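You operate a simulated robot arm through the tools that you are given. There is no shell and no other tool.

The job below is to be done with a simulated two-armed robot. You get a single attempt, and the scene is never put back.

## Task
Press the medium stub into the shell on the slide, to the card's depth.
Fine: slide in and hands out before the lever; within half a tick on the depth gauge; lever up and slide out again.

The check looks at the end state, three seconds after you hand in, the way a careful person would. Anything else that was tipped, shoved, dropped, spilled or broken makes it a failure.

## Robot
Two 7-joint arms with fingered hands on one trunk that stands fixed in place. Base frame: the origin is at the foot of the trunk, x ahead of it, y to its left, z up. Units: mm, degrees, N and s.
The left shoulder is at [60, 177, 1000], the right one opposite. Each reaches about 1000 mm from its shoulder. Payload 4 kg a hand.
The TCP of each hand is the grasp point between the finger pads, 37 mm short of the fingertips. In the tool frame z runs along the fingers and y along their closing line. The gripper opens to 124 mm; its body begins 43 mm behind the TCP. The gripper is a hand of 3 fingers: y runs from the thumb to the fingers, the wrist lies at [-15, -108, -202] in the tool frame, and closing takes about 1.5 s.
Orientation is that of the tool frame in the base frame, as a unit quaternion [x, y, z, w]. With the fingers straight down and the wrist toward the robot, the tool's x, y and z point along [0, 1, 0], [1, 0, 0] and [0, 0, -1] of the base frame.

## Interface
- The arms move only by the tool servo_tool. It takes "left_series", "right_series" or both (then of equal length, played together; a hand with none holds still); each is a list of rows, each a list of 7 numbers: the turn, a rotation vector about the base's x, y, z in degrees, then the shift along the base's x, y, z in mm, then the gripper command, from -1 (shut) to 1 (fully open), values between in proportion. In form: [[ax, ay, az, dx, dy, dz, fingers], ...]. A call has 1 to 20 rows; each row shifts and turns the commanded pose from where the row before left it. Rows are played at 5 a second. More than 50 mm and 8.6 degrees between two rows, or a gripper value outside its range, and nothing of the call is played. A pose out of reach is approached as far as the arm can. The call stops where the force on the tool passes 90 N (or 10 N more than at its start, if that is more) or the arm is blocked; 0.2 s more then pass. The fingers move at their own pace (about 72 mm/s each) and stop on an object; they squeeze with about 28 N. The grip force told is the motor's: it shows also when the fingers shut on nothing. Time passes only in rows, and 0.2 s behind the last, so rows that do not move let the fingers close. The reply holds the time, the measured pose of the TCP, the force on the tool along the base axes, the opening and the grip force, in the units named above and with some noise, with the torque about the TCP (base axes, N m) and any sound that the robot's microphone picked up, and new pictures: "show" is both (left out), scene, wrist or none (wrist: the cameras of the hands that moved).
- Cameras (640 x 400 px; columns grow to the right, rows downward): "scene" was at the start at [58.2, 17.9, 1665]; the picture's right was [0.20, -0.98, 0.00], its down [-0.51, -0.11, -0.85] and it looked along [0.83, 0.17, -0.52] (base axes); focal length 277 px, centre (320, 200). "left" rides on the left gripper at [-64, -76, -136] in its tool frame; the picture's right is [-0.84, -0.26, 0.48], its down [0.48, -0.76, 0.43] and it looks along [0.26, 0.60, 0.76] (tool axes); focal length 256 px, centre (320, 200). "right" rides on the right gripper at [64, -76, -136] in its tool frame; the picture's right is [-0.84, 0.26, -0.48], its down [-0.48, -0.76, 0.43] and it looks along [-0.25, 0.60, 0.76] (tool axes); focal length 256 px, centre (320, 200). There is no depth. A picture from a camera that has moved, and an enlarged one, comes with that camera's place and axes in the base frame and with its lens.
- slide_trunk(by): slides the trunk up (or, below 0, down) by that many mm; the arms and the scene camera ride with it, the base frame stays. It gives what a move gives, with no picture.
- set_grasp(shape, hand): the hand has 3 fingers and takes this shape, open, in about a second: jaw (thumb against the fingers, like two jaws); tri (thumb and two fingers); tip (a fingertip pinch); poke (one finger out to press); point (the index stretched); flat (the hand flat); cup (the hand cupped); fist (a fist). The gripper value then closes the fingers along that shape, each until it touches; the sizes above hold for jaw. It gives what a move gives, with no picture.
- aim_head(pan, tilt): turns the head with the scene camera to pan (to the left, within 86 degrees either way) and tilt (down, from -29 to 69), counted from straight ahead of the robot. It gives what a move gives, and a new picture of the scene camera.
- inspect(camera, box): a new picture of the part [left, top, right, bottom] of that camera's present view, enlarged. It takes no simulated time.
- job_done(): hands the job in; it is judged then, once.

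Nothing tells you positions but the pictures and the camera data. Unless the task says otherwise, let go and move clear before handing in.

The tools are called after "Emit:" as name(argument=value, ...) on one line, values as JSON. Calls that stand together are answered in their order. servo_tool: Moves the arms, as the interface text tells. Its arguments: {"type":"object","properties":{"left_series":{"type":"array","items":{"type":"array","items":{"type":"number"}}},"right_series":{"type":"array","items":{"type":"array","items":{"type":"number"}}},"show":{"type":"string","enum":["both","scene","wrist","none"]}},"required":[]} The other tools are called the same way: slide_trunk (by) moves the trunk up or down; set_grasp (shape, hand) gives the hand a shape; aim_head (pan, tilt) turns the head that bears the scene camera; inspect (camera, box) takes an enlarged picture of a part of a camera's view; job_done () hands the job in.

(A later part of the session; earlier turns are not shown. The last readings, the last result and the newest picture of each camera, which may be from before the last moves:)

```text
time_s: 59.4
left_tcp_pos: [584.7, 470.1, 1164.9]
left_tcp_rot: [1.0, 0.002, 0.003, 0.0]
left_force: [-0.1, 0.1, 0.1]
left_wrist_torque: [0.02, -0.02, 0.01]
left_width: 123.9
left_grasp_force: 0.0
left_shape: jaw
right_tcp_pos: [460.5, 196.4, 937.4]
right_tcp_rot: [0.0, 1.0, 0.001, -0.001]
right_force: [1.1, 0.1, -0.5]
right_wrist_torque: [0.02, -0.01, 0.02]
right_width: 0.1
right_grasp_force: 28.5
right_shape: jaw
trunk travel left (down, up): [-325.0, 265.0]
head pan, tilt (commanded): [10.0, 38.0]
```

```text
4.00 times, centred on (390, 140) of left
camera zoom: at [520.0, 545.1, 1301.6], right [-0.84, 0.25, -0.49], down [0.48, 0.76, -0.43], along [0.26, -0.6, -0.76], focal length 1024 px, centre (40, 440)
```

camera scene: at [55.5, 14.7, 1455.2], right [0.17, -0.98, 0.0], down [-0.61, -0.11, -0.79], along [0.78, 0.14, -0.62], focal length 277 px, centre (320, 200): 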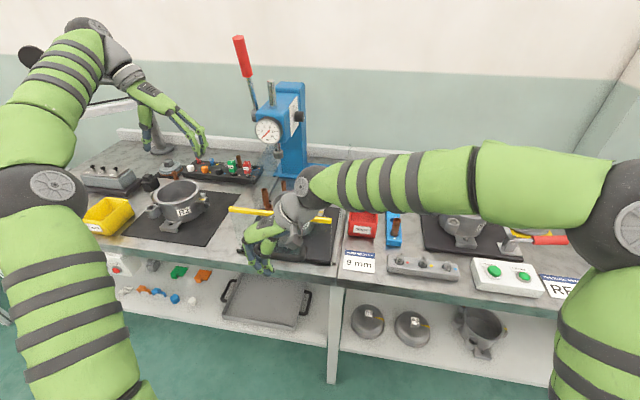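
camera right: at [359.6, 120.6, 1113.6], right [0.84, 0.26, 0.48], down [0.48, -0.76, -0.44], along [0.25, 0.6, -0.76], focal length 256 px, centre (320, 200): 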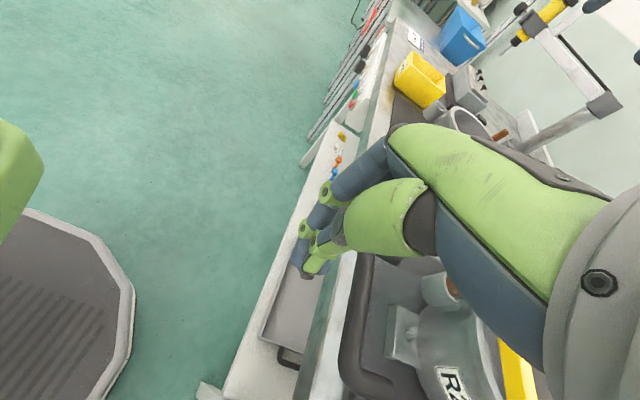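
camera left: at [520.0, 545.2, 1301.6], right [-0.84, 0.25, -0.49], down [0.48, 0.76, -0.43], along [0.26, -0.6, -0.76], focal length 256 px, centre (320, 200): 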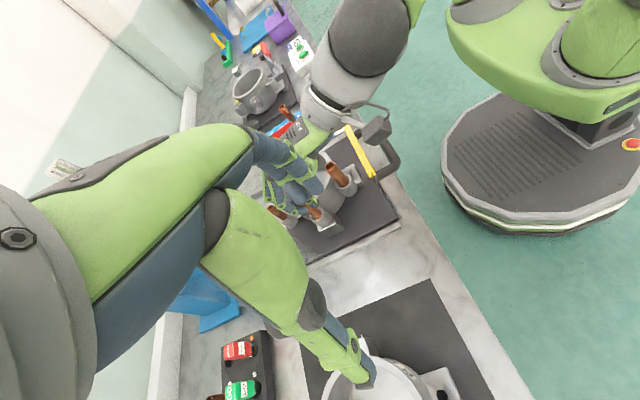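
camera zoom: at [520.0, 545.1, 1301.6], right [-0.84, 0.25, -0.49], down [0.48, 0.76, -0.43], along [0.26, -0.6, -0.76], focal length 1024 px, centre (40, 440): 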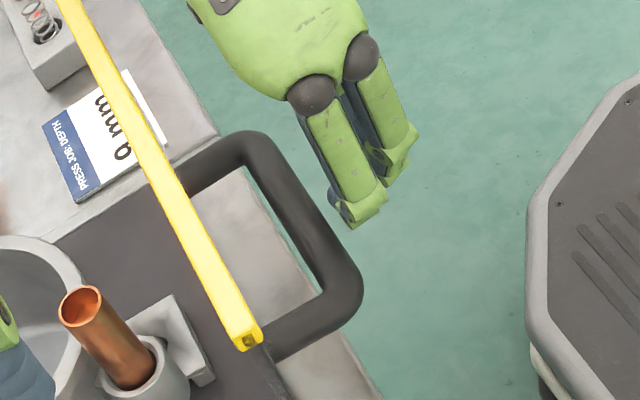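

Emit:
servo_tool(right_series=[[0, 0, 0, 5, 0, 0, -1], [0, 0, 0, 5, 0, 0, -1], [0, 0, 0, 0, 0, 0, -1]], show="none")

Emit:
inspect(camera="left", box=[340, 90, 440, 190])

Emit:
inspect(camera="scene", box=[230, 200, 330, 290])

```text
time_s: 60.2
left_tcp_pos: [583.7, 468.1, 1165.5]
left_tcp_rot: [1.0, 0.002, 0.002, 0.0]
left_force: [0.2, -0.6, -0.6]
left_wrist_torque: [0.03, 0.02, -0.03]
left_width: 123.8
left_grasp_force: 0.1
left_shape: jaw
right_tcp_pos: [472.0, 197.6, 937.4]
right_tcp_rot: [-0.001, 1.0, 0.001, 0.0]
right_force: [-4.8, -0.5, -1.2]
right_wrist_torque: [-0.03, 0.12, 0.08]
right_width: 0.0
right_grasp_force: 28.0
right_shape: jaw
trunk travel left (down, up): [-325.0, 265.0]
head pan, tilt (commanded): [10.0, 38.0]
```

```text
4.00 times, centred on (390, 140) of left
camera zoom: at [519.5, 545.1, 1301.8], right [-0.84, 0.25, -0.49], down [0.48, 0.76, -0.43], along [0.26, -0.6, -0.76], focal length 1024 px, centre (40, 440)
```

zoom: 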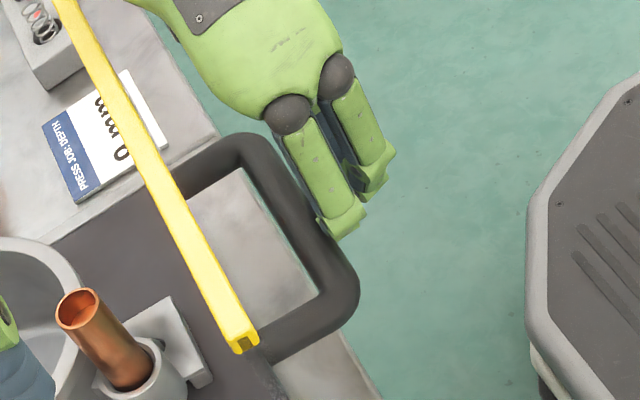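

```text
4.44 times, centred on (280, 245) of scene
camera zoom: at [55.0, 14.6, 1455.2], right [0.17, -0.98, 0.0], down [-0.61, -0.11, -0.79], along [0.78, 0.14, -0.62], focal length 1231 px, centre (498, 0)
```

zoom: 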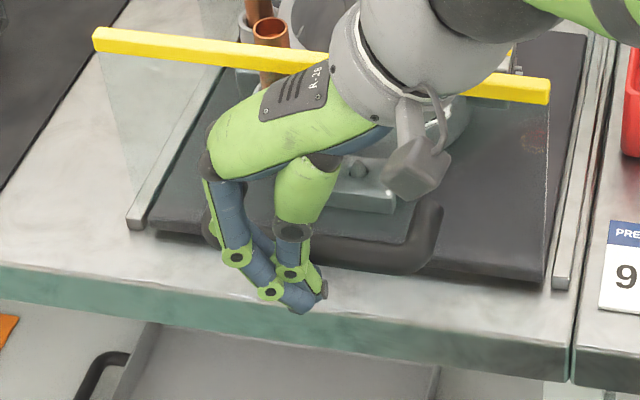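

Contact at about 5 N, and the shield bar moved together with the slide, so the shield rides on the slide. I'll push in smoothly and watch the force.

Emit:
servo_tool(right_series=[[0, 0, 0, 3, 0, 0, -1], [0, 0, 0, 5, 0, 0, -1], [0, 0, 0, 6, 0, 0, -1], [0, 0, 0, 6, 0, 0, -1], [0, 0, 0, 6, 0, 0, -1], [0, 0, 0, 6, 0, 0, -1], [0, 0, 0, 6, 0, 0, -1], [0, 0, 0, 6, 0, 0, -1], [0, 0, 0, 4, 0, 0, -1], [0, 0, 0, 2, 0, 0, -1], [0, 0, 0, 0, 0, 0, -1]], show="both")

Emit:
inspect(camera="left", box=[260, 100, 420, 260])

```text
time_s: 62.6
left_tcp_pos: [582.6, 469.0, 1165.3]
left_tcp_rot: [1.0, 0.002, 0.003, 0.0]
left_force: [0.4, 0.5, 0.8]
left_wrist_torque: [-0.02, 0.0, 0.01]
left_width: 123.9
left_grasp_force: 0.0
left_shape: jaw
right_tcp_pos: [520.5, 196.8, 937.2]
right_tcp_rot: [0.0, 1.0, 0.0, 0.0]
right_force: [-1.0, 0.1, 0.2]
right_wrist_torque: [0.0, 0.05, 0.02]
right_width: 0.1
right_grasp_force: 28.0
right_shape: jaw
trunk travel left (down, up): [-325.0, 265.0]
head pan, tilt (commanded): [10.0, 38.0]
camera scene: at [55.3, 14.6, 1455.2], right [0.17, -0.98, 0.0], down [-0.61, -0.11, -0.79], along [0.78, 0.14, -0.62], focal length 277 px, centre (320, 200)
camera right: at [457.1, 121.7, 1073.8], right [0.84, 0.26, 0.48], down [0.48, -0.76, -0.44], along [0.26, 0.6, -0.76], focal length 256 px, centre (320, 200)
```

scene: 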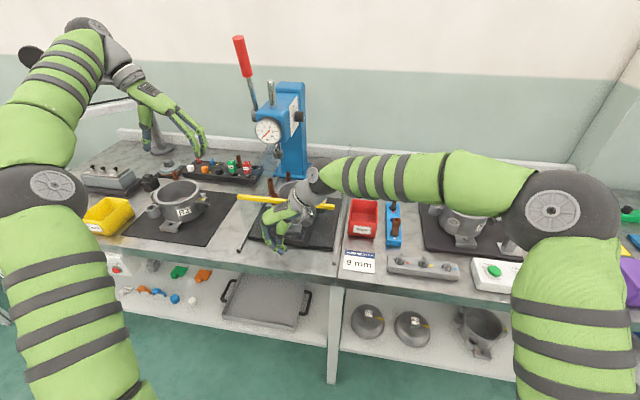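
right: 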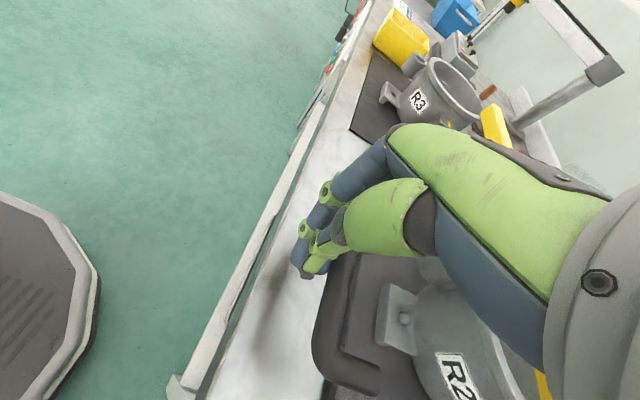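

```text
2.50 times, centred on (340, 180) of left
camera zoom: at [519.8, 545.1, 1301.7], right [-0.84, 0.25, -0.49], down [0.48, 0.76, -0.43], along [0.26, -0.6, -0.76], focal length 640 px, centre (270, 250)
```

zoom: 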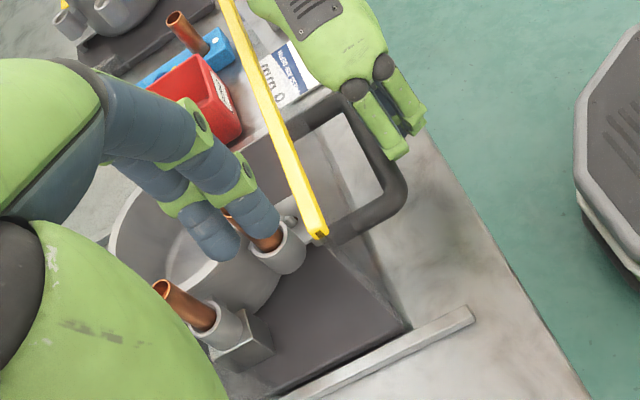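

The slide and shield are moving in together and the stubs are upright. I'll keep pushing.

Emit:
servo_tool(right_series=[[0, 0, 0, 3, 0, 0, -1], [0, 0, 0, 5, 0, 0, -1], [0, 0, 0, 6, 0, 0, -1], [0, 0, 0, 6, 0, 0, -1], [0, 0, 0, 6, 0, 0, -1], [0, 0, 0, 6, 0, 0, -1], [0, 0, 0, 6, 0, 0, -1], [0, 0, 0, 6, 0, 0, -1], [0, 0, 0, 6, 0, 0, -1], [0, 0, 0, 4, 0, 0, -1], [0, 0, 0, 2, 0, 0, -1], [0, 0, 0, 0, 0, 0, -1]], show="both")

Emit:
inspect(camera="left", box=[230, 120, 390, 280])

Emit:
inspect(camera="scene", box=[220, 100, 340, 250])

```text
time_s: 65.2
left_tcp_pos: [584.1, 469.0, 1165.1]
left_tcp_rot: [1.0, 0.001, 0.003, 0.0]
left_force: [0.5, -0.1, 0.1]
left_wrist_torque: [0.02, -0.01, 0.0]
left_width: 123.6
left_grasp_force: 0.1
left_shape: jaw
right_tcp_pos: [575.6, 198.0, 936.0]
right_tcp_rot: [0.0, 1.0, 0.001, 0.0]
right_force: [-2.6, -0.8, 1.3]
right_wrist_torque: [0.01, 0.04, 0.03]
right_width: 0.1
right_grasp_force: 28.1
right_shape: jaw
trunk travel left (down, up): [-325.0, 265.0]
head pan, tilt (commanded): [10.0, 38.0]
camera scene: at [55.3, 14.6, 1455.2], right [0.17, -0.98, 0.0], down [-0.61, -0.11, -0.79], along [0.78, 0.14, -0.62], focal length 277 px, centre (320, 200)
camera right: at [512.9, 122.2, 1073.6], right [0.84, 0.26, 0.48], down [0.48, -0.76, -0.44], along [0.26, 0.6, -0.76], focal length 256 px, centre (320, 200)
```

scene: 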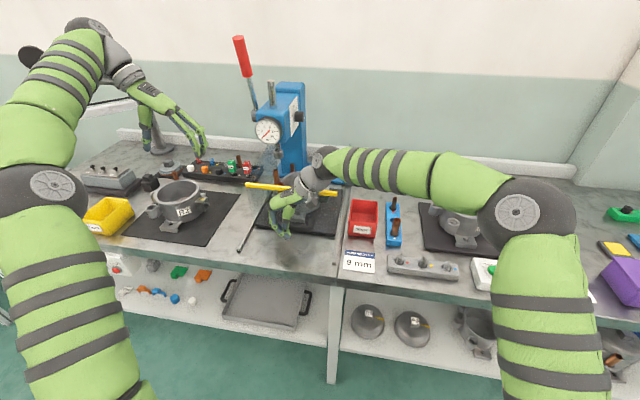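
right: 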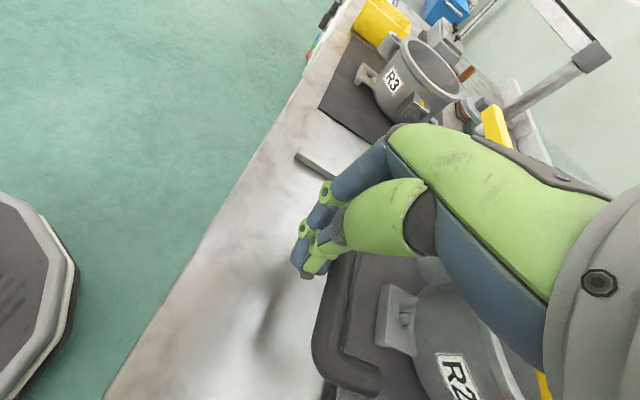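

```text
2.50 times, centred on (310, 200) of left
camera zoom: at [519.8, 545.1, 1301.7], right [-0.84, 0.25, -0.49], down [0.48, 0.76, -0.43], along [0.26, -0.6, -0.76], focal length 640 px, centre (345, 200)
```

zoom: 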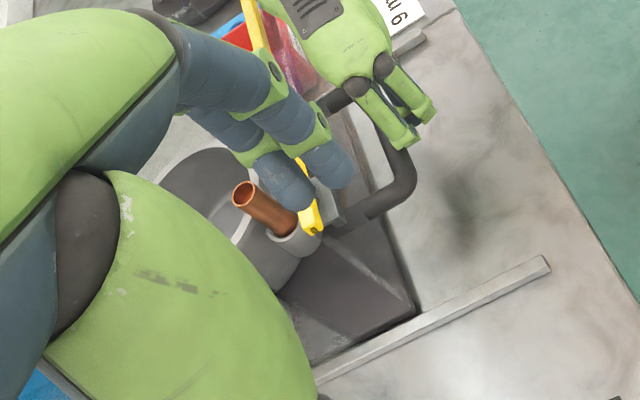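

```text
2.67 times, centred on (280, 175) of scene
camera zoom: at [55.3, 14.6, 1455.2], right [0.17, -0.98, 0.0], down [-0.61, -0.11, -0.79], along [0.78, 0.14, -0.62], focal length 738 px, centre (427, 267)
```

zoom: 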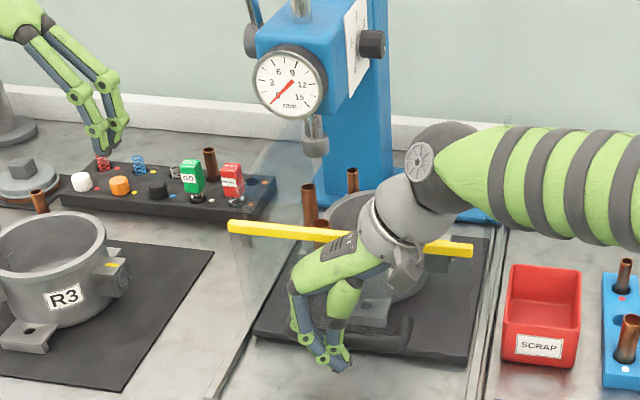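

About 105 mm in and moving freely. I'll continue with small steps and watch for the end stop.

Emit:
servo_tool(right_series=[[0, 0, 0, 3, 0, 0, -1], [0, 0, 0, 5, 0, 0, -1], [0, 0, 0, 5, 0, 0, -1], [0, 0, 0, 5, 0, 0, -1], [0, 0, 0, 3, 0, 0, -1], [0, 0, 0, 0, 0, 0, -1]], show="none")

Emit:
inspect(camera="scene", box=[250, 130, 350, 230])

```text
time_s: 66.6
left_tcp_pos: [584.9, 469.4, 1166.0]
left_tcp_rot: [1.0, 0.001, 0.003, 0.0]
left_force: [-0.4, 0.1, 2.0]
left_wrist_torque: [-0.02, 0.04, 0.01]
left_width: 123.9
left_grasp_force: 0.1
left_shape: jaw
right_tcp_pos: [597.9, 197.7, 937.1]
right_tcp_rot: [-0.001, 1.0, 0.001, 0.0]
right_force: [-1.9, 0.8, 0.1]
right_wrist_torque: [0.03, 0.1, 0.1]
right_width: 0.0
right_grasp_force: 27.6
right_shape: jaw
trunk travel left (down, up): [-325.0, 265.0]
head pan, tilt (commanded): [10.0, 38.0]
```

```text
4.00 times, centred on (300, 180) of scene
camera zoom: at [55.4, 14.7, 1455.2], right [0.17, -0.98, 0.0], down [-0.61, -0.11, -0.79], along [0.78, 0.14, -0.62], focal length 1108 px, centre (400, 280)
```

zoom: 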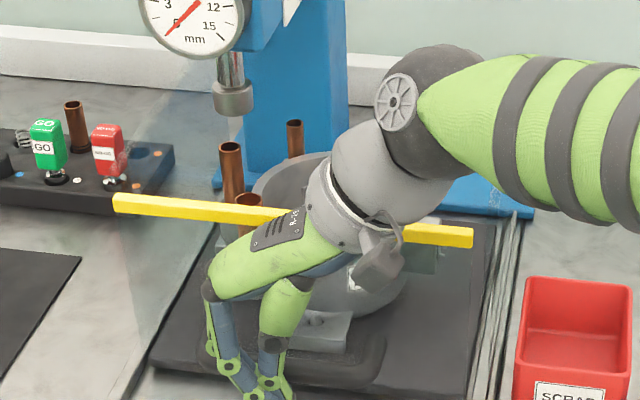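

The medium stub is nearing the ram. I'll keep creeping until the end stop.

Emit:
servo_tool(right_series=[[0, 0, 0, 4, 0, 0, -1], [0, 0, 0, 4, 0, 0, -1], [0, 0, 0, 3, 0, 0, -1], [0, 0, 0, 0, 0, 0, -1]], show="none")

Emit:
inspect(camera="scene", box=[250, 130, 350, 230])

```text
time_s: 67.6
left_tcp_pos: [585.2, 468.6, 1164.5]
left_tcp_rot: [1.0, 0.002, 0.003, 0.0]
left_force: [-0.8, -0.2, 0.0]
left_wrist_torque: [-0.01, 0.01, 0.0]
left_width: 123.8
left_grasp_force: 0.1
left_shape: jaw
right_tcp_pos: [609.5, 196.9, 936.7]
right_tcp_rot: [-0.001, 1.0, 0.0, 0.0]
right_force: [1.1, -0.4, 0.8]
right_wrist_torque: [-0.03, 0.01, 0.01]
right_width: 0.1
right_grasp_force: 28.1
right_shape: jaw
trunk travel left (down, up): [-325.0, 265.0]
head pan, tilt (commanded): [10.0, 38.0]
```

```text
4.00 times, centred on (300, 180) of scene
camera zoom: at [55.6, 14.6, 1455.2], right [0.17, -0.98, 0.0], down [-0.61, -0.11, -0.79], along [0.78, 0.14, -0.62], focal length 1108 px, centre (400, 280)
```

zoom: 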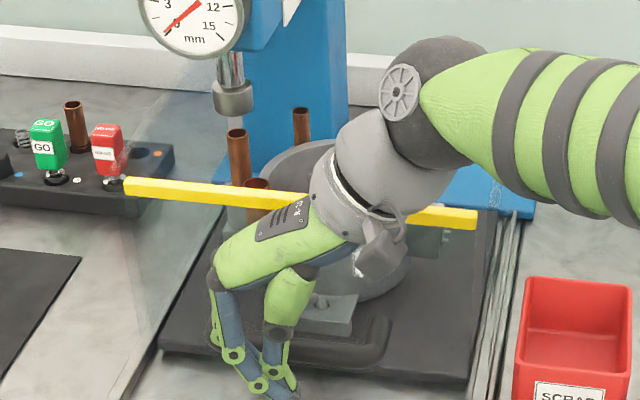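

The force dropped to zero, so the slide may have run ahead into a detent. I'll nudge a bit more to confirm the stop.

Emit:
servo_tool(right_series=[[0, 0, 0, 3, 0, 0, -1], [0, 0, 0, 3, 0, 0, -1], [0, 0, 0, 0, 0, 0, -1]], show="none")

Emit:
inspect(camera="scene", box=[250, 130, 350, 230])

Emit:
inspect(camera="left", box=[230, 140, 390, 300])

```text
time_s: 68.4
left_tcp_pos: [583.3, 469.1, 1165.2]
left_tcp_rot: [1.0, 0.001, 0.002, 0.0]
left_force: [-0.4, 0.0, 0.3]
left_wrist_torque: [0.0, 0.03, -0.01]
left_width: 123.7
left_grasp_force: 0.1
left_shape: jaw
right_tcp_pos: [615.7, 197.4, 937.1]
right_tcp_rot: [-0.001, 1.0, 0.001, 0.0]
right_force: [0.4, 0.1, 0.2]
right_wrist_torque: [0.01, 0.0, -0.01]
right_width: 0.1
right_grasp_force: 28.8
right_shape: jaw
trunk travel left (down, up): [-325.0, 265.0]
head pan, tilt (commanded): [10.0, 38.0]
```

```text
4.00 times, centred on (300, 180) of scene
camera zoom: at [55.5, 14.6, 1455.2], right [0.17, -0.98, 0.0], down [-0.61, -0.11, -0.79], along [0.78, 0.14, -0.62], focal length 1108 px, centre (400, 280)
```

zoom: 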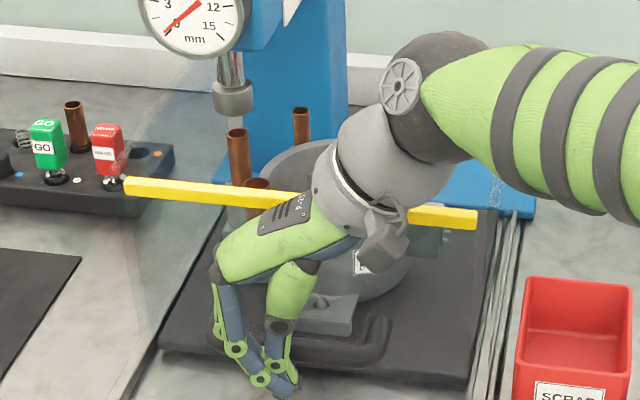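

```text
2.50 times, centred on (310, 220) of left
camera zoom: at [520.0, 545.1, 1301.6], right [-0.84, 0.25, -0.49], down [0.48, 0.76, -0.43], along [0.26, -0.6, -0.76], focal length 640 px, centre (345, 150)
```

zoom: 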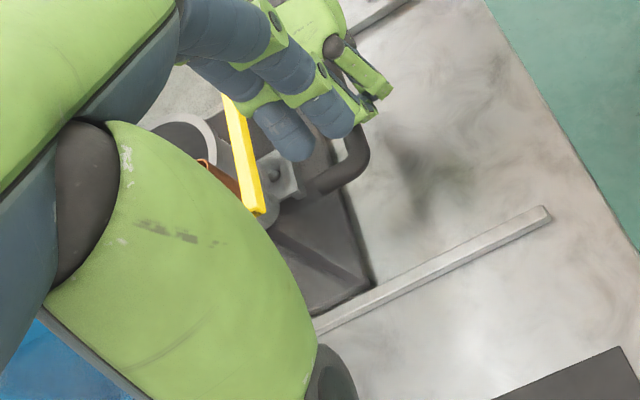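

The slide has snapped ahead into its inner position. I'll close the last gap gently to confirm it is firmly at the stop.

Emit:
servo_tool(right_series=[[0, 0, 0, 2, 0, 0, -1], [0, 0, 0, 2, 0, 0, -1], [0, 0, 0, 2, 0, 0, -1], [0, 0, 0, 0, 0, 0, -1]], show="none")

Emit:
inspect(camera="scene", box=[250, 130, 350, 230])

```text
time_s: 69.4
left_tcp_pos: [583.8, 468.6, 1166.5]
left_tcp_rot: [1.0, 0.001, 0.003, 0.001]
left_force: [-0.1, 0.5, -0.3]
left_wrist_torque: [-0.03, 0.0, 0.0]
left_width: 123.7
left_grasp_force: 0.1
left_shape: jaw
right_tcp_pos: [621.5, 198.7, 936.5]
right_tcp_rot: [-0.001, 1.0, 0.001, 0.0]
right_force: [-10.6, -0.9, 0.9]
right_wrist_torque: [-0.01, 0.24, 0.2]
right_width: 0.0
right_grasp_force: 28.0
right_shape: jaw
trunk travel left (down, up): [-325.0, 265.0]
head pan, tilt (commanded): [10.0, 38.0]
```

```text
4.00 times, centred on (300, 180) of scene
camera zoom: at [54.3, 14.6, 1455.2], right [0.17, -0.98, 0.0], down [-0.61, -0.11, -0.79], along [0.78, 0.14, -0.62], focal length 1108 px, centre (400, 280)
```

zoom: 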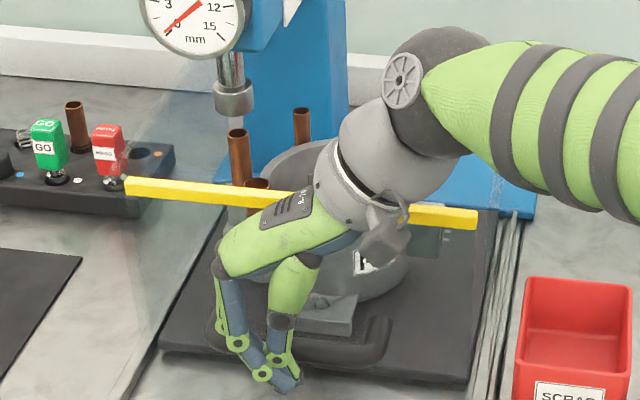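

The slide is firmly at its inner stop (10 N push, no motion) and the stub stands below the ram. Now the right hand backs away from the handle and goes up and clear to the right.

Emit:
servo_tool(right_series=[[0, 0, 0, -10, 0, 0, -1], [0, 0, 0, -25, 0, 0, -1], [0, 0, 0, -35, 0, 0, -1], [0, 0, 0, -30, 0, 20, -1], [0, 0, 0, -20, 0, 45, -1], [0, 0, 0, 0, -20, 45, -1], [0, 0, 0, 0, -40, 20, -1], [0, 0, 0, 0, -45, 0, -1], [0, 0, 0, 0, -45, 0, -1], [0, 0, 0, 0, -45, 0, -1], [0, 0, 0, 0, -45, 0, -1], [0, 0, 0, 0, -45, 0, -1]], show="scene")

Emit:
inspect(camera="scene", box=[210, 90, 340, 240])

Emit:
inspect(camera="left", box=[0, 0, 640, 400])

```text
time_s: 72.0
left_tcp_pos: [584.3, 468.8, 1165.7]
left_tcp_rot: [1.0, 0.002, 0.002, -0.001]
left_force: [-1.5, -0.1, 0.0]
left_wrist_torque: [0.01, 0.0, -0.01]
left_width: 123.6
left_grasp_force: 0.0
left_shape: jaw
right_tcp_pos: [504.6, -81.8, 1063.9]
right_tcp_rot: [0.0, 1.0, 0.002, 0.0]
right_force: [-0.7, -0.8, 0.2]
right_wrist_torque: [0.04, 0.03, -0.01]
right_width: 0.2
right_grasp_force: 27.6
right_shape: jaw
trunk travel left (down, up): [-325.0, 265.0]
head pan, tilt (commanded): [10.0, 38.0]
camera scene: at [55.3, 14.3, 1455.2], right [0.17, -0.98, 0.0], down [-0.61, -0.11, -0.79], along [0.78, 0.14, -0.62], focal length 277 px, centre (320, 200)
```

scene: 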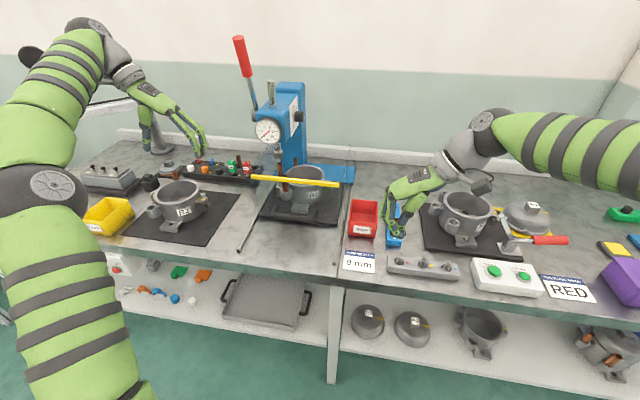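

```text
2.67 times, centred on (275, 165) of scene
camera zoom: at [55.3, 14.3, 1455.2], right [0.17, -0.98, 0.0], down [-0.61, -0.11, -0.79], along [0.78, 0.14, -0.62], focal length 738 px, centre (440, 293)
```

zoom: 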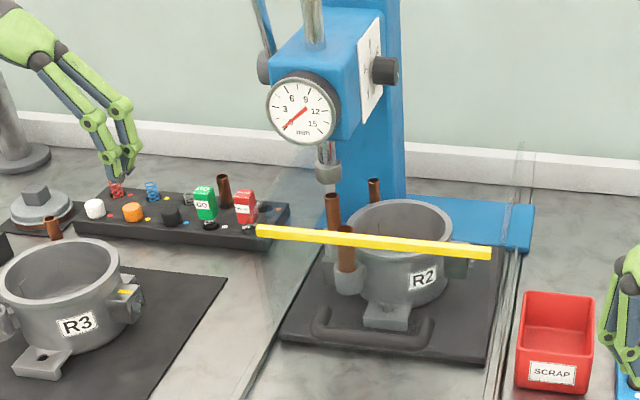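

```text
1.00 times, centred on (320, 200) of left (not enlarged: the box is as wide or as high as the picture)
camera zoom: at [519.6, 544.9, 1301.9], right [-0.84, 0.25, -0.49], down [0.48, 0.76, -0.43], along [0.26, -0.6, -0.76], focal length 256 px, centre (320, 200)
```

zoom: 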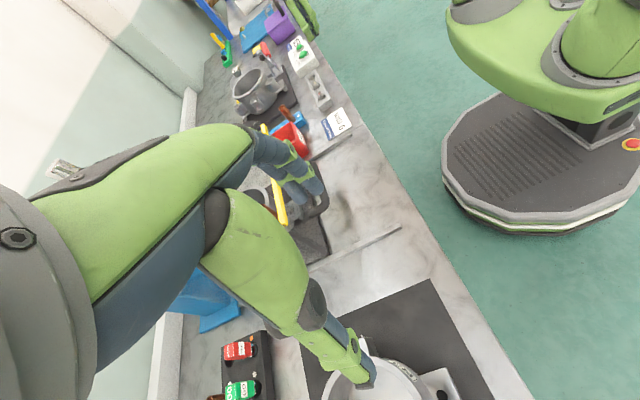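

The slide is in and the right hand is clear. For the lever I'll raise the trunk 200 mm, for better left-arm reach at lever height, and then look at the lever and gauge.

Emit:
slide_trunk(by=200)

Emit:
aim_head(pan=15, tilt=36)

Emit:
inspect(camera="scene", box=[230, 80, 390, 260])

Emit:
inspect(camera="left", box=[0, 0, 640, 400])

```text
time_s: 74.2
left_tcp_pos: [584.2, 468.8, 1365.1]
left_tcp_rot: [1.0, 0.001, 0.002, -0.001]
left_force: [-1.1, 0.2, 0.2]
left_wrist_torque: [0.0, 0.02, 0.02]
left_width: 123.7
left_grasp_force: 0.1
left_shape: jaw
right_tcp_pos: [504.4, -80.4, 1263.9]
right_tcp_rot: [0.0, 1.0, 0.001, 0.0]
right_force: [-0.5, -0.4, 0.7]
right_wrist_torque: [-0.02, 0.01, 0.04]
right_width: 0.4
right_grasp_force: 28.4
right_shape: jaw
trunk travel left (down, up): [-525.0, 65.0]
head pan, tilt (commanded): [10.0, 38.0]
```

```text
time_s: 74.8
left_tcp_pos: [583.6, 468.6, 1365.4]
left_tcp_rot: [1.0, 0.001, 0.002, 0.0]
left_force: [-0.1, 0.1, 0.4]
left_wrist_torque: [-0.02, -0.01, 0.03]
left_width: 123.9
left_grasp_force: 0.1
left_shape: jaw
right_tcp_pos: [504.9, -81.9, 1263.9]
right_tcp_rot: [0.0, 1.0, 0.001, -0.001]
right_force: [0.0, 0.9, -0.2]
right_wrist_torque: [0.0, -0.05, 0.0]
right_width: 0.1
right_grasp_force: 27.8
right_shape: jaw
trunk travel left (down, up): [-525.0, 65.0]
head pan, tilt (commanded): [15.0, 36.0]
camera scene: at [55.0, 22.2, 1658.2], right [0.26, -0.97, 0.0], down [-0.57, -0.15, -0.81], along [0.78, 0.21, -0.59], focal length 277 px, centre (320, 200)
```

scene: 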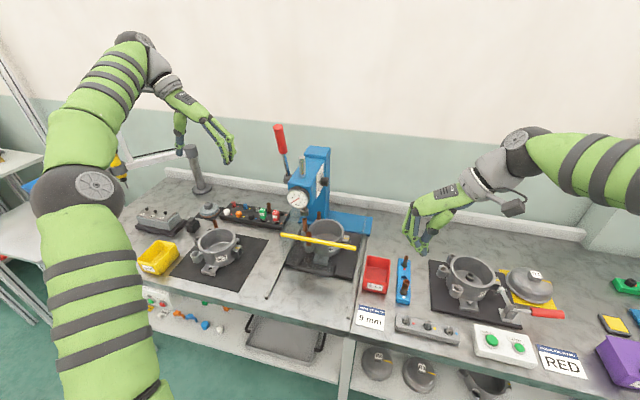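

```text
2.22 times, centred on (310, 170) of scene
camera zoom: at [55.0, 22.2, 1658.2], right [0.26, -0.97, 0.0], down [-0.57, -0.15, -0.81], along [0.78, 0.21, -0.59], focal length 615 px, centre (342, 267)
```

zoom: 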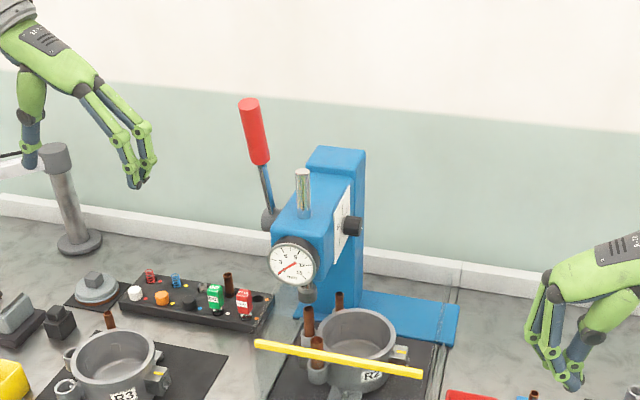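

```text
1.00 times, centred on (320, 200) of left (not enlarged: the box is as wide or as high as the picture)
camera zoom: at [520.0, 545.1, 1501.6], right [-0.84, 0.25, -0.49], down [0.48, 0.76, -0.43], along [0.26, -0.6, -0.76], focal length 256 px, centre (320, 200)
```

zoom: 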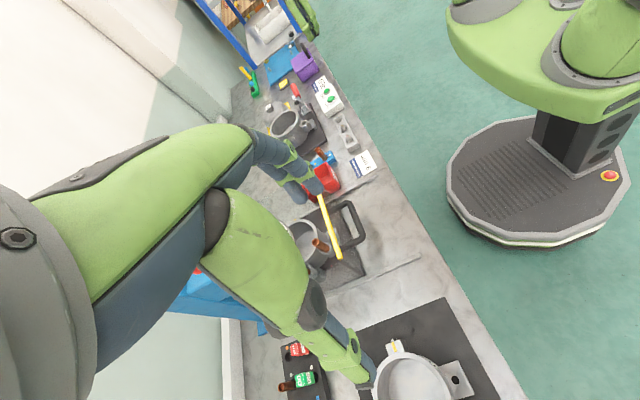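

The lever's exact lean matters, so I'll check it with the right wrist camera, which looks toward +y from here.

Emit:
inspect(camera="right", box=[0, 0, 640, 400])

Emit:
inspect(camera="scene", box=[265, 115, 325, 180])

Emit:
inspect(camera="scene", box=[280, 170, 330, 260])

```text
1.00 times, centred on (320, 200) of right (not enlarged: the box is as wide or as high as the picture)
camera zoom: at [440.3, -156.5, 1400.5], right [0.84, 0.26, 0.48], down [0.48, -0.76, -0.44], along [0.26, 0.6, -0.76], focal length 256 px, centre (320, 200)
```

zoom: 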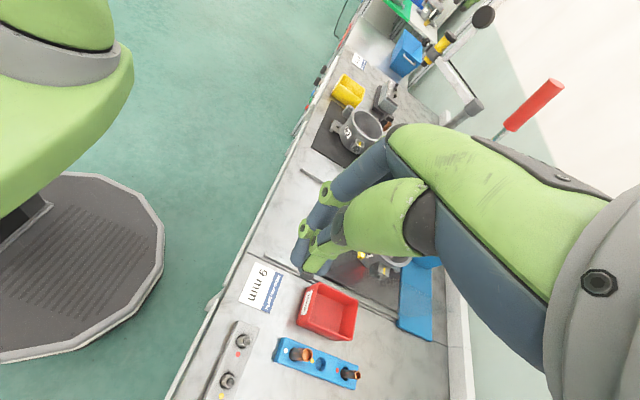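

```text
6.15 times, centred on (295, 148) of scene
camera zoom: at [55.0, 22.2, 1658.2], right [0.26, -0.97, 0.0], down [-0.57, -0.15, -0.81], along [0.78, 0.21, -0.59], focal length 1704 px, centre (474, 523)
```

zoom: 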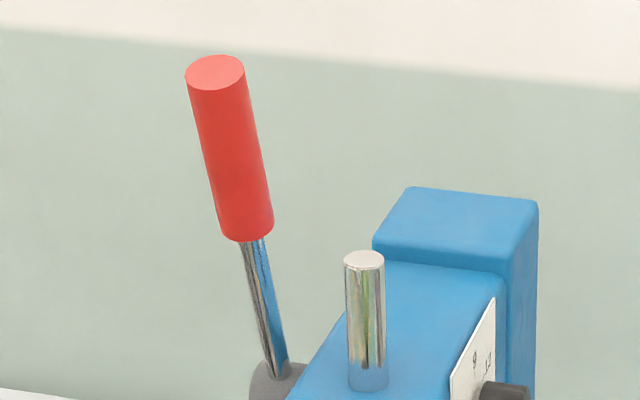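

```text
4.44 times, centred on (305, 215) of scene
camera zoom: at [55.0, 22.2, 1658.2], right [0.26, -0.97, 0.0], down [-0.57, -0.15, -0.81], along [0.78, 0.21, -0.59], focal length 1231 px, centre (387, 133)
```

zoom: 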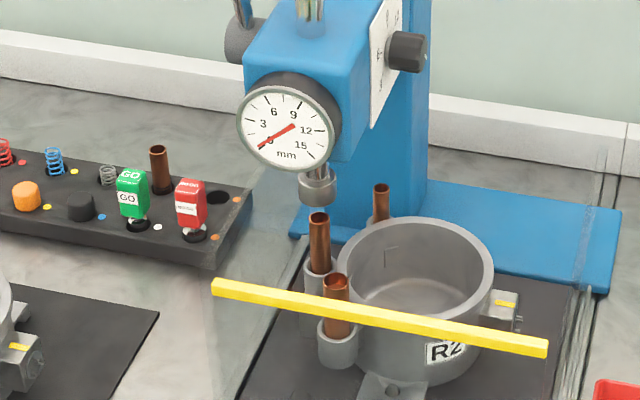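

The lever runs from a hub near [853, 349, 1130] up to the knob top at [790, 349, 1347], leaning about 16° toward the robot. I'll raise the trunk a bit more, then bring the left hand (thumb left, fingers right, tilted 40° forward-down) to a spot in front of and above the knob.

Emit:
slide_trunk(by=60)

Emit:
servo_tool(left_series=[[0, -8, 0, 10, -10, 0, 0.2], [0, -8, 0, 15, -15, 0, 0.2], [0, -8, 0, 20, -15, 0, 0.2], [0, -8, 0, 25, -20, 0, 0.2], [0, -8, 0, 25, -20, -10, 0.2], [0, 0, 0, 25, -20, -10, 0.2], [0, 0, 0, 20, -15, -9, 0.2], [0, 0, 0, 0, 0, 0, 0.2]], show="both")

Emit:
inspect(camera="scene", box=[200, 60, 360, 220])

```text
time_s: 75.8
left_tcp_pos: [583.4, 469.2, 1425.1]
left_tcp_rot: [1.0, 0.002, 0.002, 0.0]
left_force: [0.0, -0.5, 1.5]
left_wrist_torque: [0.0, -0.01, -0.01]
left_width: 123.8
left_grasp_force: 0.2
left_shape: jaw
right_tcp_pos: [504.4, -80.8, 1323.5]
right_tcp_rot: [0.0, 1.0, 0.001, 0.0]
right_force: [0.3, 0.3, -0.8]
right_wrist_torque: [-0.01, 0.0, 0.0]
right_width: 0.0
right_grasp_force: 27.5
right_shape: jaw
trunk travel left (down, up): [-585.0, 5.0]
head pan, tilt (commanded): [15.0, 36.0]
```

```text
time_s: 77.6
left_tcp_pos: [726.8, 353.4, 1394.1]
left_tcp_rot: [0.939, 0.002, 0.345, 0.0]
left_force: [0.7, 1.2, 0.3]
left_wrist_torque: [-0.01, -0.02, 0.0]
left_width: 74.8
left_grasp_force: 0.1
left_shape: jaw
right_tcp_pos: [504.2, -81.1, 1324.2]
right_tcp_rot: [0.0, 1.0, 0.001, 0.0]
right_force: [0.6, 0.4, 0.5]
right_wrist_torque: [0.02, -0.03, -0.06]
right_width: 0.0
right_grasp_force: 28.1
right_shape: jaw
trunk travel left (down, up): [-585.0, 5.0]
head pan, tilt (commanded): [15.0, 36.0]
camera scene: at [54.9, 22.3, 1718.2], right [0.26, -0.97, 0.0], down [-0.57, -0.15, -0.81], along [0.78, 0.21, -0.59], focal length 277 px, centre (320, 200)
camera left: at [589.7, 429.9, 1456.5], right [-0.33, 0.25, -0.91], down [0.65, 0.76, -0.02], along [0.69, -0.6, -0.41], focal length 256 px, centre (320, 200)
```

scene: 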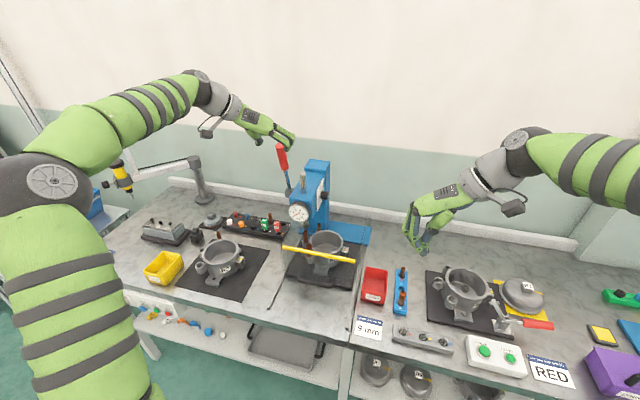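
left: 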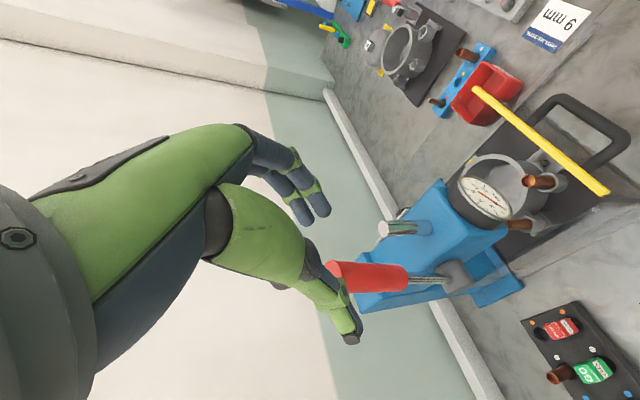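

```text
2.50 times, centred on (280, 140) of scene
camera zoom: at [54.9, 22.3, 1718.2], right [0.26, -0.97, 0.0], down [-0.57, -0.15, -0.81], along [0.78, 0.21, -0.59], focal length 692 px, centre (420, 350)
```

zoom: 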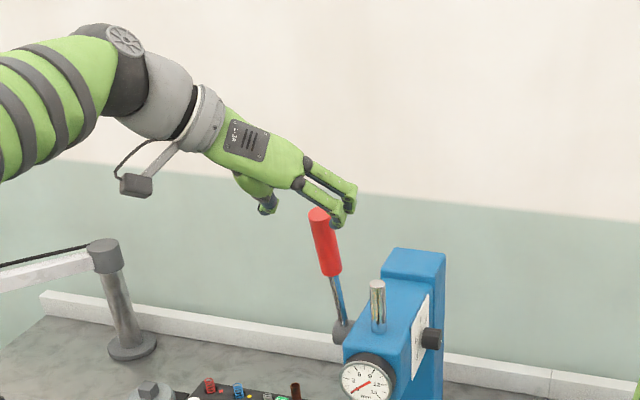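

The left hand is right in front of the knob, and its camera sees the lever and gauge. I'll zoom in to align precisely.

Emit:
inspect(camera="left", box=[270, 180, 480, 360])

Emit:
inspect(camera="left", box=[450, 170, 530, 230])

Emit:
inspect(camera="scene", box=[262, 120, 312, 170])

```text
2.22 times, centred on (375, 270) of left
camera zoom: at [589.7, 429.9, 1456.5], right [-0.33, 0.25, -0.91], down [0.65, 0.76, -0.02], along [0.69, -0.6, -0.41], focal length 569 px, centre (198, 44)
```

zoom: 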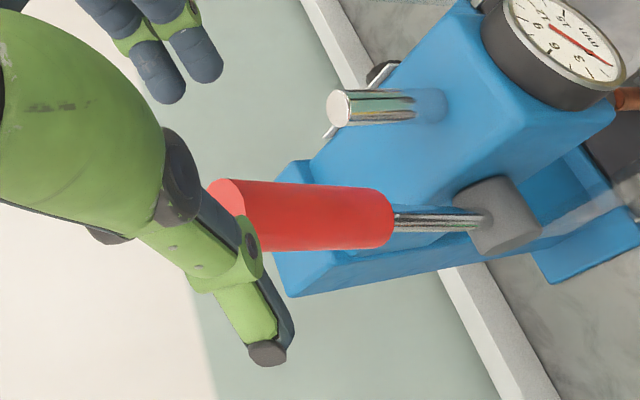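

```text
6.67 times, centred on (490, 200) of left
camera zoom: at [589.7, 429.9, 1456.5], right [-0.33, 0.25, -0.91], down [0.65, 0.76, -0.02], along [0.69, -0.6, -0.41], focal length 1707 px, centre (-813, 200)
```

zoom: 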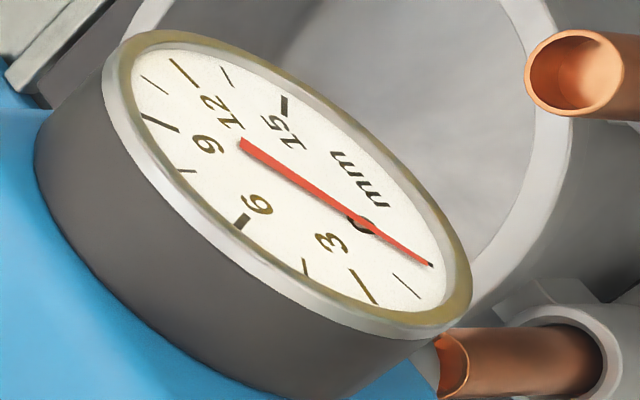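

```text
8.00 times, centred on (287, 145) of scene
camera zoom: at [54.9, 22.3, 1718.2], right [0.26, -0.97, 0.0], down [-0.57, -0.15, -0.81], along [0.78, 0.21, -0.59], focal length 2215 px, centre (584, 640)
```

zoom: 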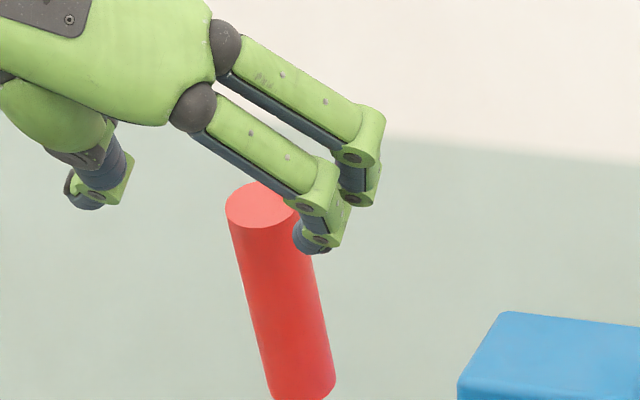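

The knob is centred between thumb and fingers. I'll advance along the hand's pointing direction so the knob sits between thumb and fingers, and check before closing.

Emit:
servo_tool(left_series=[[0, 0, 0, 15, -0.5, -22, 0.2], [0, 0, 0, 15, -0.5, -23, 0.2], [0, 0, 0, 15, -0.5, -23, 0.2], [0, 0, 0, 15, -0.5, -22, 0.2], [0, 0, 0, 0, 0, 0, 0.2]], show="wrist")

Emit:
inspect(camera="scene", box=[262, 120, 322, 190])

Emit:
inspect(camera="left", box=[240, 160, 450, 360])

```text
time_s: 78.8
left_tcp_pos: [784.5, 349.6, 1305.2]
left_tcp_rot: [0.939, 0.001, 0.345, 0.0]
left_force: [-0.7, -1.2, -0.2]
left_wrist_torque: [0.0, 0.01, 0.0]
left_width: 74.6
left_grasp_force: 0.0
left_shape: jaw
right_tcp_pos: [503.5, -81.9, 1324.3]
right_tcp_rot: [0.0, 1.0, 0.001, 0.0]
right_force: [-0.3, 0.2, 0.1]
right_wrist_torque: [0.03, 0.0, 0.01]
right_width: 0.2
right_grasp_force: 28.1
right_shape: jaw
trunk travel left (down, up): [-585.0, 5.0]
head pan, tilt (commanded): [15.0, 36.0]
camera left: at [647.4, 426.1, 1367.4], right [-0.33, 0.25, -0.91], down [0.65, 0.76, -0.02], along [0.69, -0.6, -0.41], focal length 256 px, centre (320, 200)
```

left: 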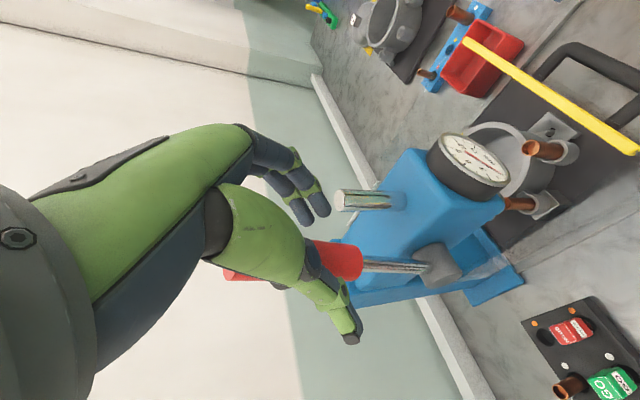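

```text
5.71 times, centred on (292, 155) of scene
camera zoom: at [54.4, 22.1, 1718.3], right [0.26, -0.97, 0.0], down [-0.57, -0.15, -0.81], along [0.78, 0.21, -0.59], focal length 1582 px, centre (480, 457)
```

zoom: 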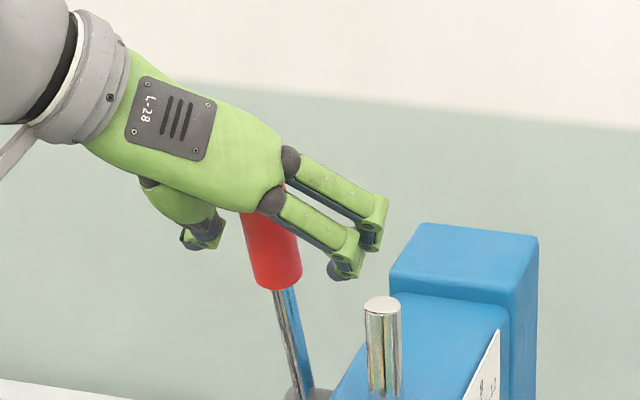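

```text
2.00 times, centred on (345, 260) of left
camera zoom: at [647.4, 426.1, 1367.4], right [-0.33, 0.25, -0.91], down [0.65, 0.76, -0.02], along [0.69, -0.6, -0.41], focal length 512 px, centre (270, 80)
```

zoom: 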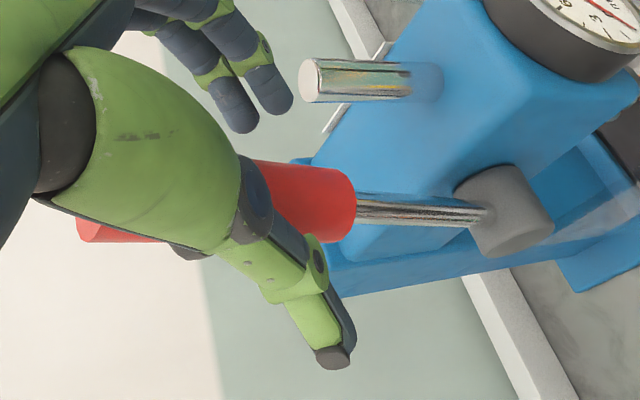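

The knob lies between thumb and fingers. I'll close gradually onto it.

Emit:
servo_tool(left_series=[[0, 0, 0, 0, 0, 0, -0.1], [0, 0, 0, 0, 0, 0, -0.3], [0, 0, 0, 0, 0, 0, -0.4], [0, 0, 0, 0, 0, 0, -0.45], [0, 0, 0, 0, 0, 0, -0.45]], show="none")

Emit:
inspect(camera="scene", box=[262, 120, 322, 190])

Emit:
inspect(camera="left", box=[240, 160, 450, 360])

```text
time_s: 80.0
left_tcp_pos: [785.1, 350.6, 1303.6]
left_tcp_rot: [0.939, 0.002, 0.344, 0.001]
left_force: [-0.3, 3.0, 0.1]
left_wrist_torque: [0.0, -0.01, 0.05]
left_width: 36.2
left_grasp_force: 0.1
left_shape: jaw
right_tcp_pos: [504.0, -80.5, 1323.5]
right_tcp_rot: [0.0, 1.0, 0.001, 0.0]
right_force: [-0.9, -0.1, -0.1]
right_wrist_torque: [-0.02, -0.03, 0.0]
right_width: 0.0
right_grasp_force: 27.6
right_shape: jaw
trunk travel left (down, up): [-585.0, 5.0]
head pan, tilt (commanded): [15.0, 36.0]
```

```text
5.71 times, centred on (292, 155) of scene
camera zoom: at [55.0, 22.8, 1718.2], right [0.26, -0.97, 0.0], down [-0.57, -0.15, -0.81], along [0.78, 0.21, -0.59], focal length 1582 px, centre (480, 457)
```

zoom: 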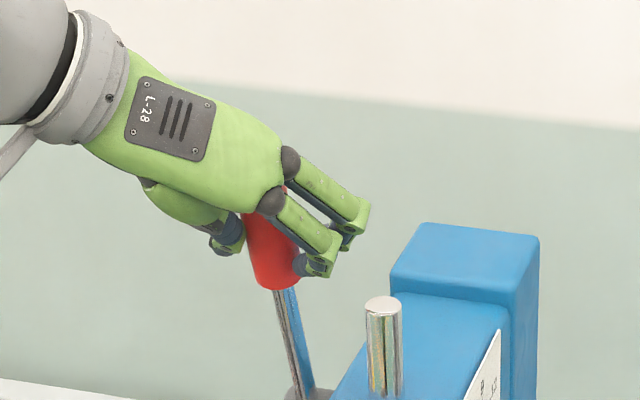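

```text
2.00 times, centred on (345, 260) of left
camera zoom: at [647.6, 427.0, 1366.9], right [-0.33, 0.25, -0.91], down [0.65, 0.76, -0.02], along [0.69, -0.6, -0.41], focal length 512 px, centre (270, 80)
```

zoom: 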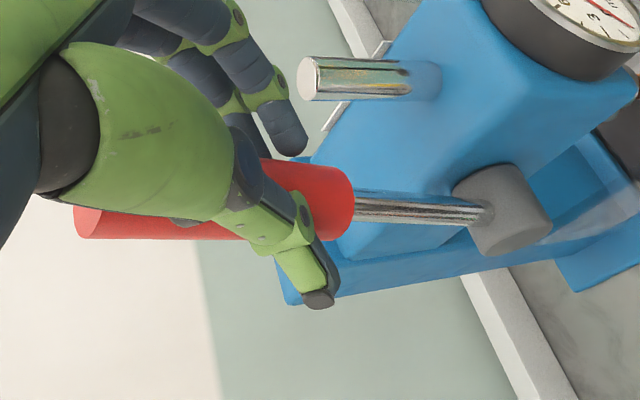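

Emit:
servo_tool(left_series=[[0, 0, 0, 0, -0.5, 0, -0.6], [0, 0, 0, 0, 0, 0, -0.8], [0, 0, 0, 0, 0, 0, -1], [0, 0, 0, 0, 0, 0, -1]], show="none")

Emit:
inspect(camera="scene", box=[262, 120, 322, 190])

Emit:
inspect(camera="left", box=[240, 160, 450, 360])

```text
time_s: 81.0
left_tcp_pos: [783.7, 351.5, 1304.4]
left_tcp_rot: [0.939, 0.002, 0.344, 0.0]
left_force: [-5.9, 2.5, -3.9]
left_wrist_torque: [-0.31, 0.13, -0.23]
left_width: 27.7
left_grasp_force: 28.1
left_shape: jaw
right_tcp_pos: [504.2, -80.7, 1323.8]
right_tcp_rot: [0.0, 1.0, 0.001, 0.0]
right_force: [0.0, -0.5, -0.5]
right_wrist_torque: [0.0, 0.0, 0.0]
right_width: 0.0
right_grasp_force: 27.7
right_shape: jaw
trunk travel left (down, up): [-585.0, 5.0]
head pan, tilt (commanded): [15.0, 36.0]
```

```text
5.71 times, centred on (292, 155) of scene
camera zoom: at [54.6, 22.9, 1718.2], right [0.26, -0.97, 0.0], down [-0.57, -0.15, -0.81], along [0.78, 0.21, -0.59], focal length 1582 px, centre (480, 457)
```

zoom: 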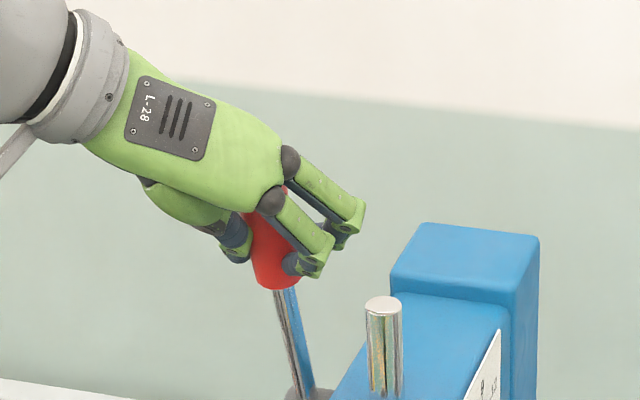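

```text
2.00 times, centred on (345, 260) of left
camera zoom: at [647.2, 427.0, 1367.6], right [-0.33, 0.25, -0.91], down [0.65, 0.76, -0.02], along [0.69, -0.6, -0.41], focal length 512 px, centre (270, 80)
```

zoom: 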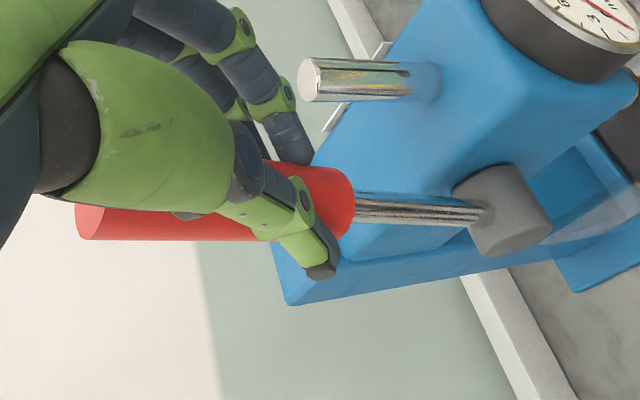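

I have a firm grip on the knob. Both arms are out of the press zone, so I'll swing the lever down along its arc, a few degrees first, checking force and gauge.

Emit:
servo_tool(left_series=[[0, -3, 0, -9.0, 0, -3.8, -1], [0, -3, 0, -8.8, 0, -4.3, -1], [0, -3, 0, -8.6, 0, -4.8, -1], [0, 0, 0, 0, 0, 0, -1]], show="none")

Emit:
inspect(camera="scene", box=[252, 120, 342, 250])

Emit:
inspect(camera="scene", box=[282, 195, 322, 230])

```text
time_s: 82.0
left_tcp_pos: [759.4, 351.6, 1293.2]
left_tcp_rot: [0.909, 0.001, 0.417, 0.001]
left_force: [1.0, 0.5, -2.7]
left_wrist_torque: [-0.29, -0.01, -0.17]
left_width: 26.2
left_grasp_force: 27.8
left_shape: jaw
right_tcp_pos: [504.3, -80.9, 1323.4]
right_tcp_rot: [0.0, 1.0, 0.001, 0.0]
right_force: [-0.4, -0.2, -0.7]
right_wrist_torque: [0.03, 0.0, 0.05]
right_width: 0.2
right_grasp_force: 28.1
right_shape: jaw
trunk travel left (down, up): [-585.0, 5.0]
head pan, tilt (commanded): [15.0, 36.0]
```

```text
3.08 times, centred on (297, 185) of scene
camera zoom: at [55.4, 22.4, 1718.2], right [0.26, -0.97, 0.0], down [-0.57, -0.15, -0.81], along [0.78, 0.21, -0.59], focal length 852 px, centre (391, 246)
```

zoom: 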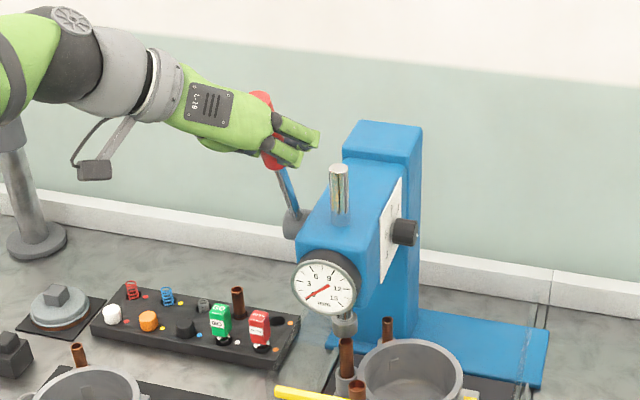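

```text
11.43 times, centred on (302, 212) of scene
camera zoom: at [55.4, 22.4, 1718.2], right [0.26, -0.97, 0.0], down [-0.57, -0.15, -0.81], along [0.78, 0.21, -0.59], focal length 3165 px, centre (526, 57)
```

zoom: 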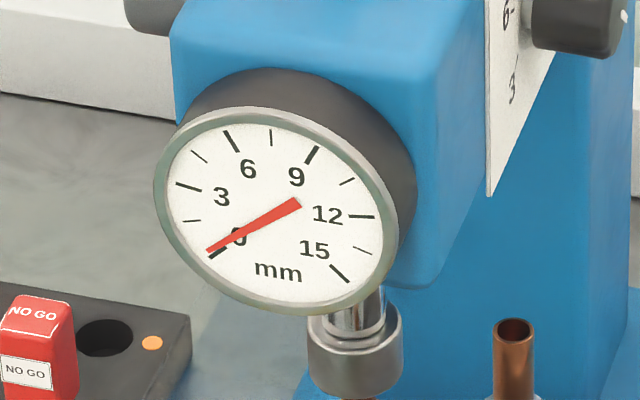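

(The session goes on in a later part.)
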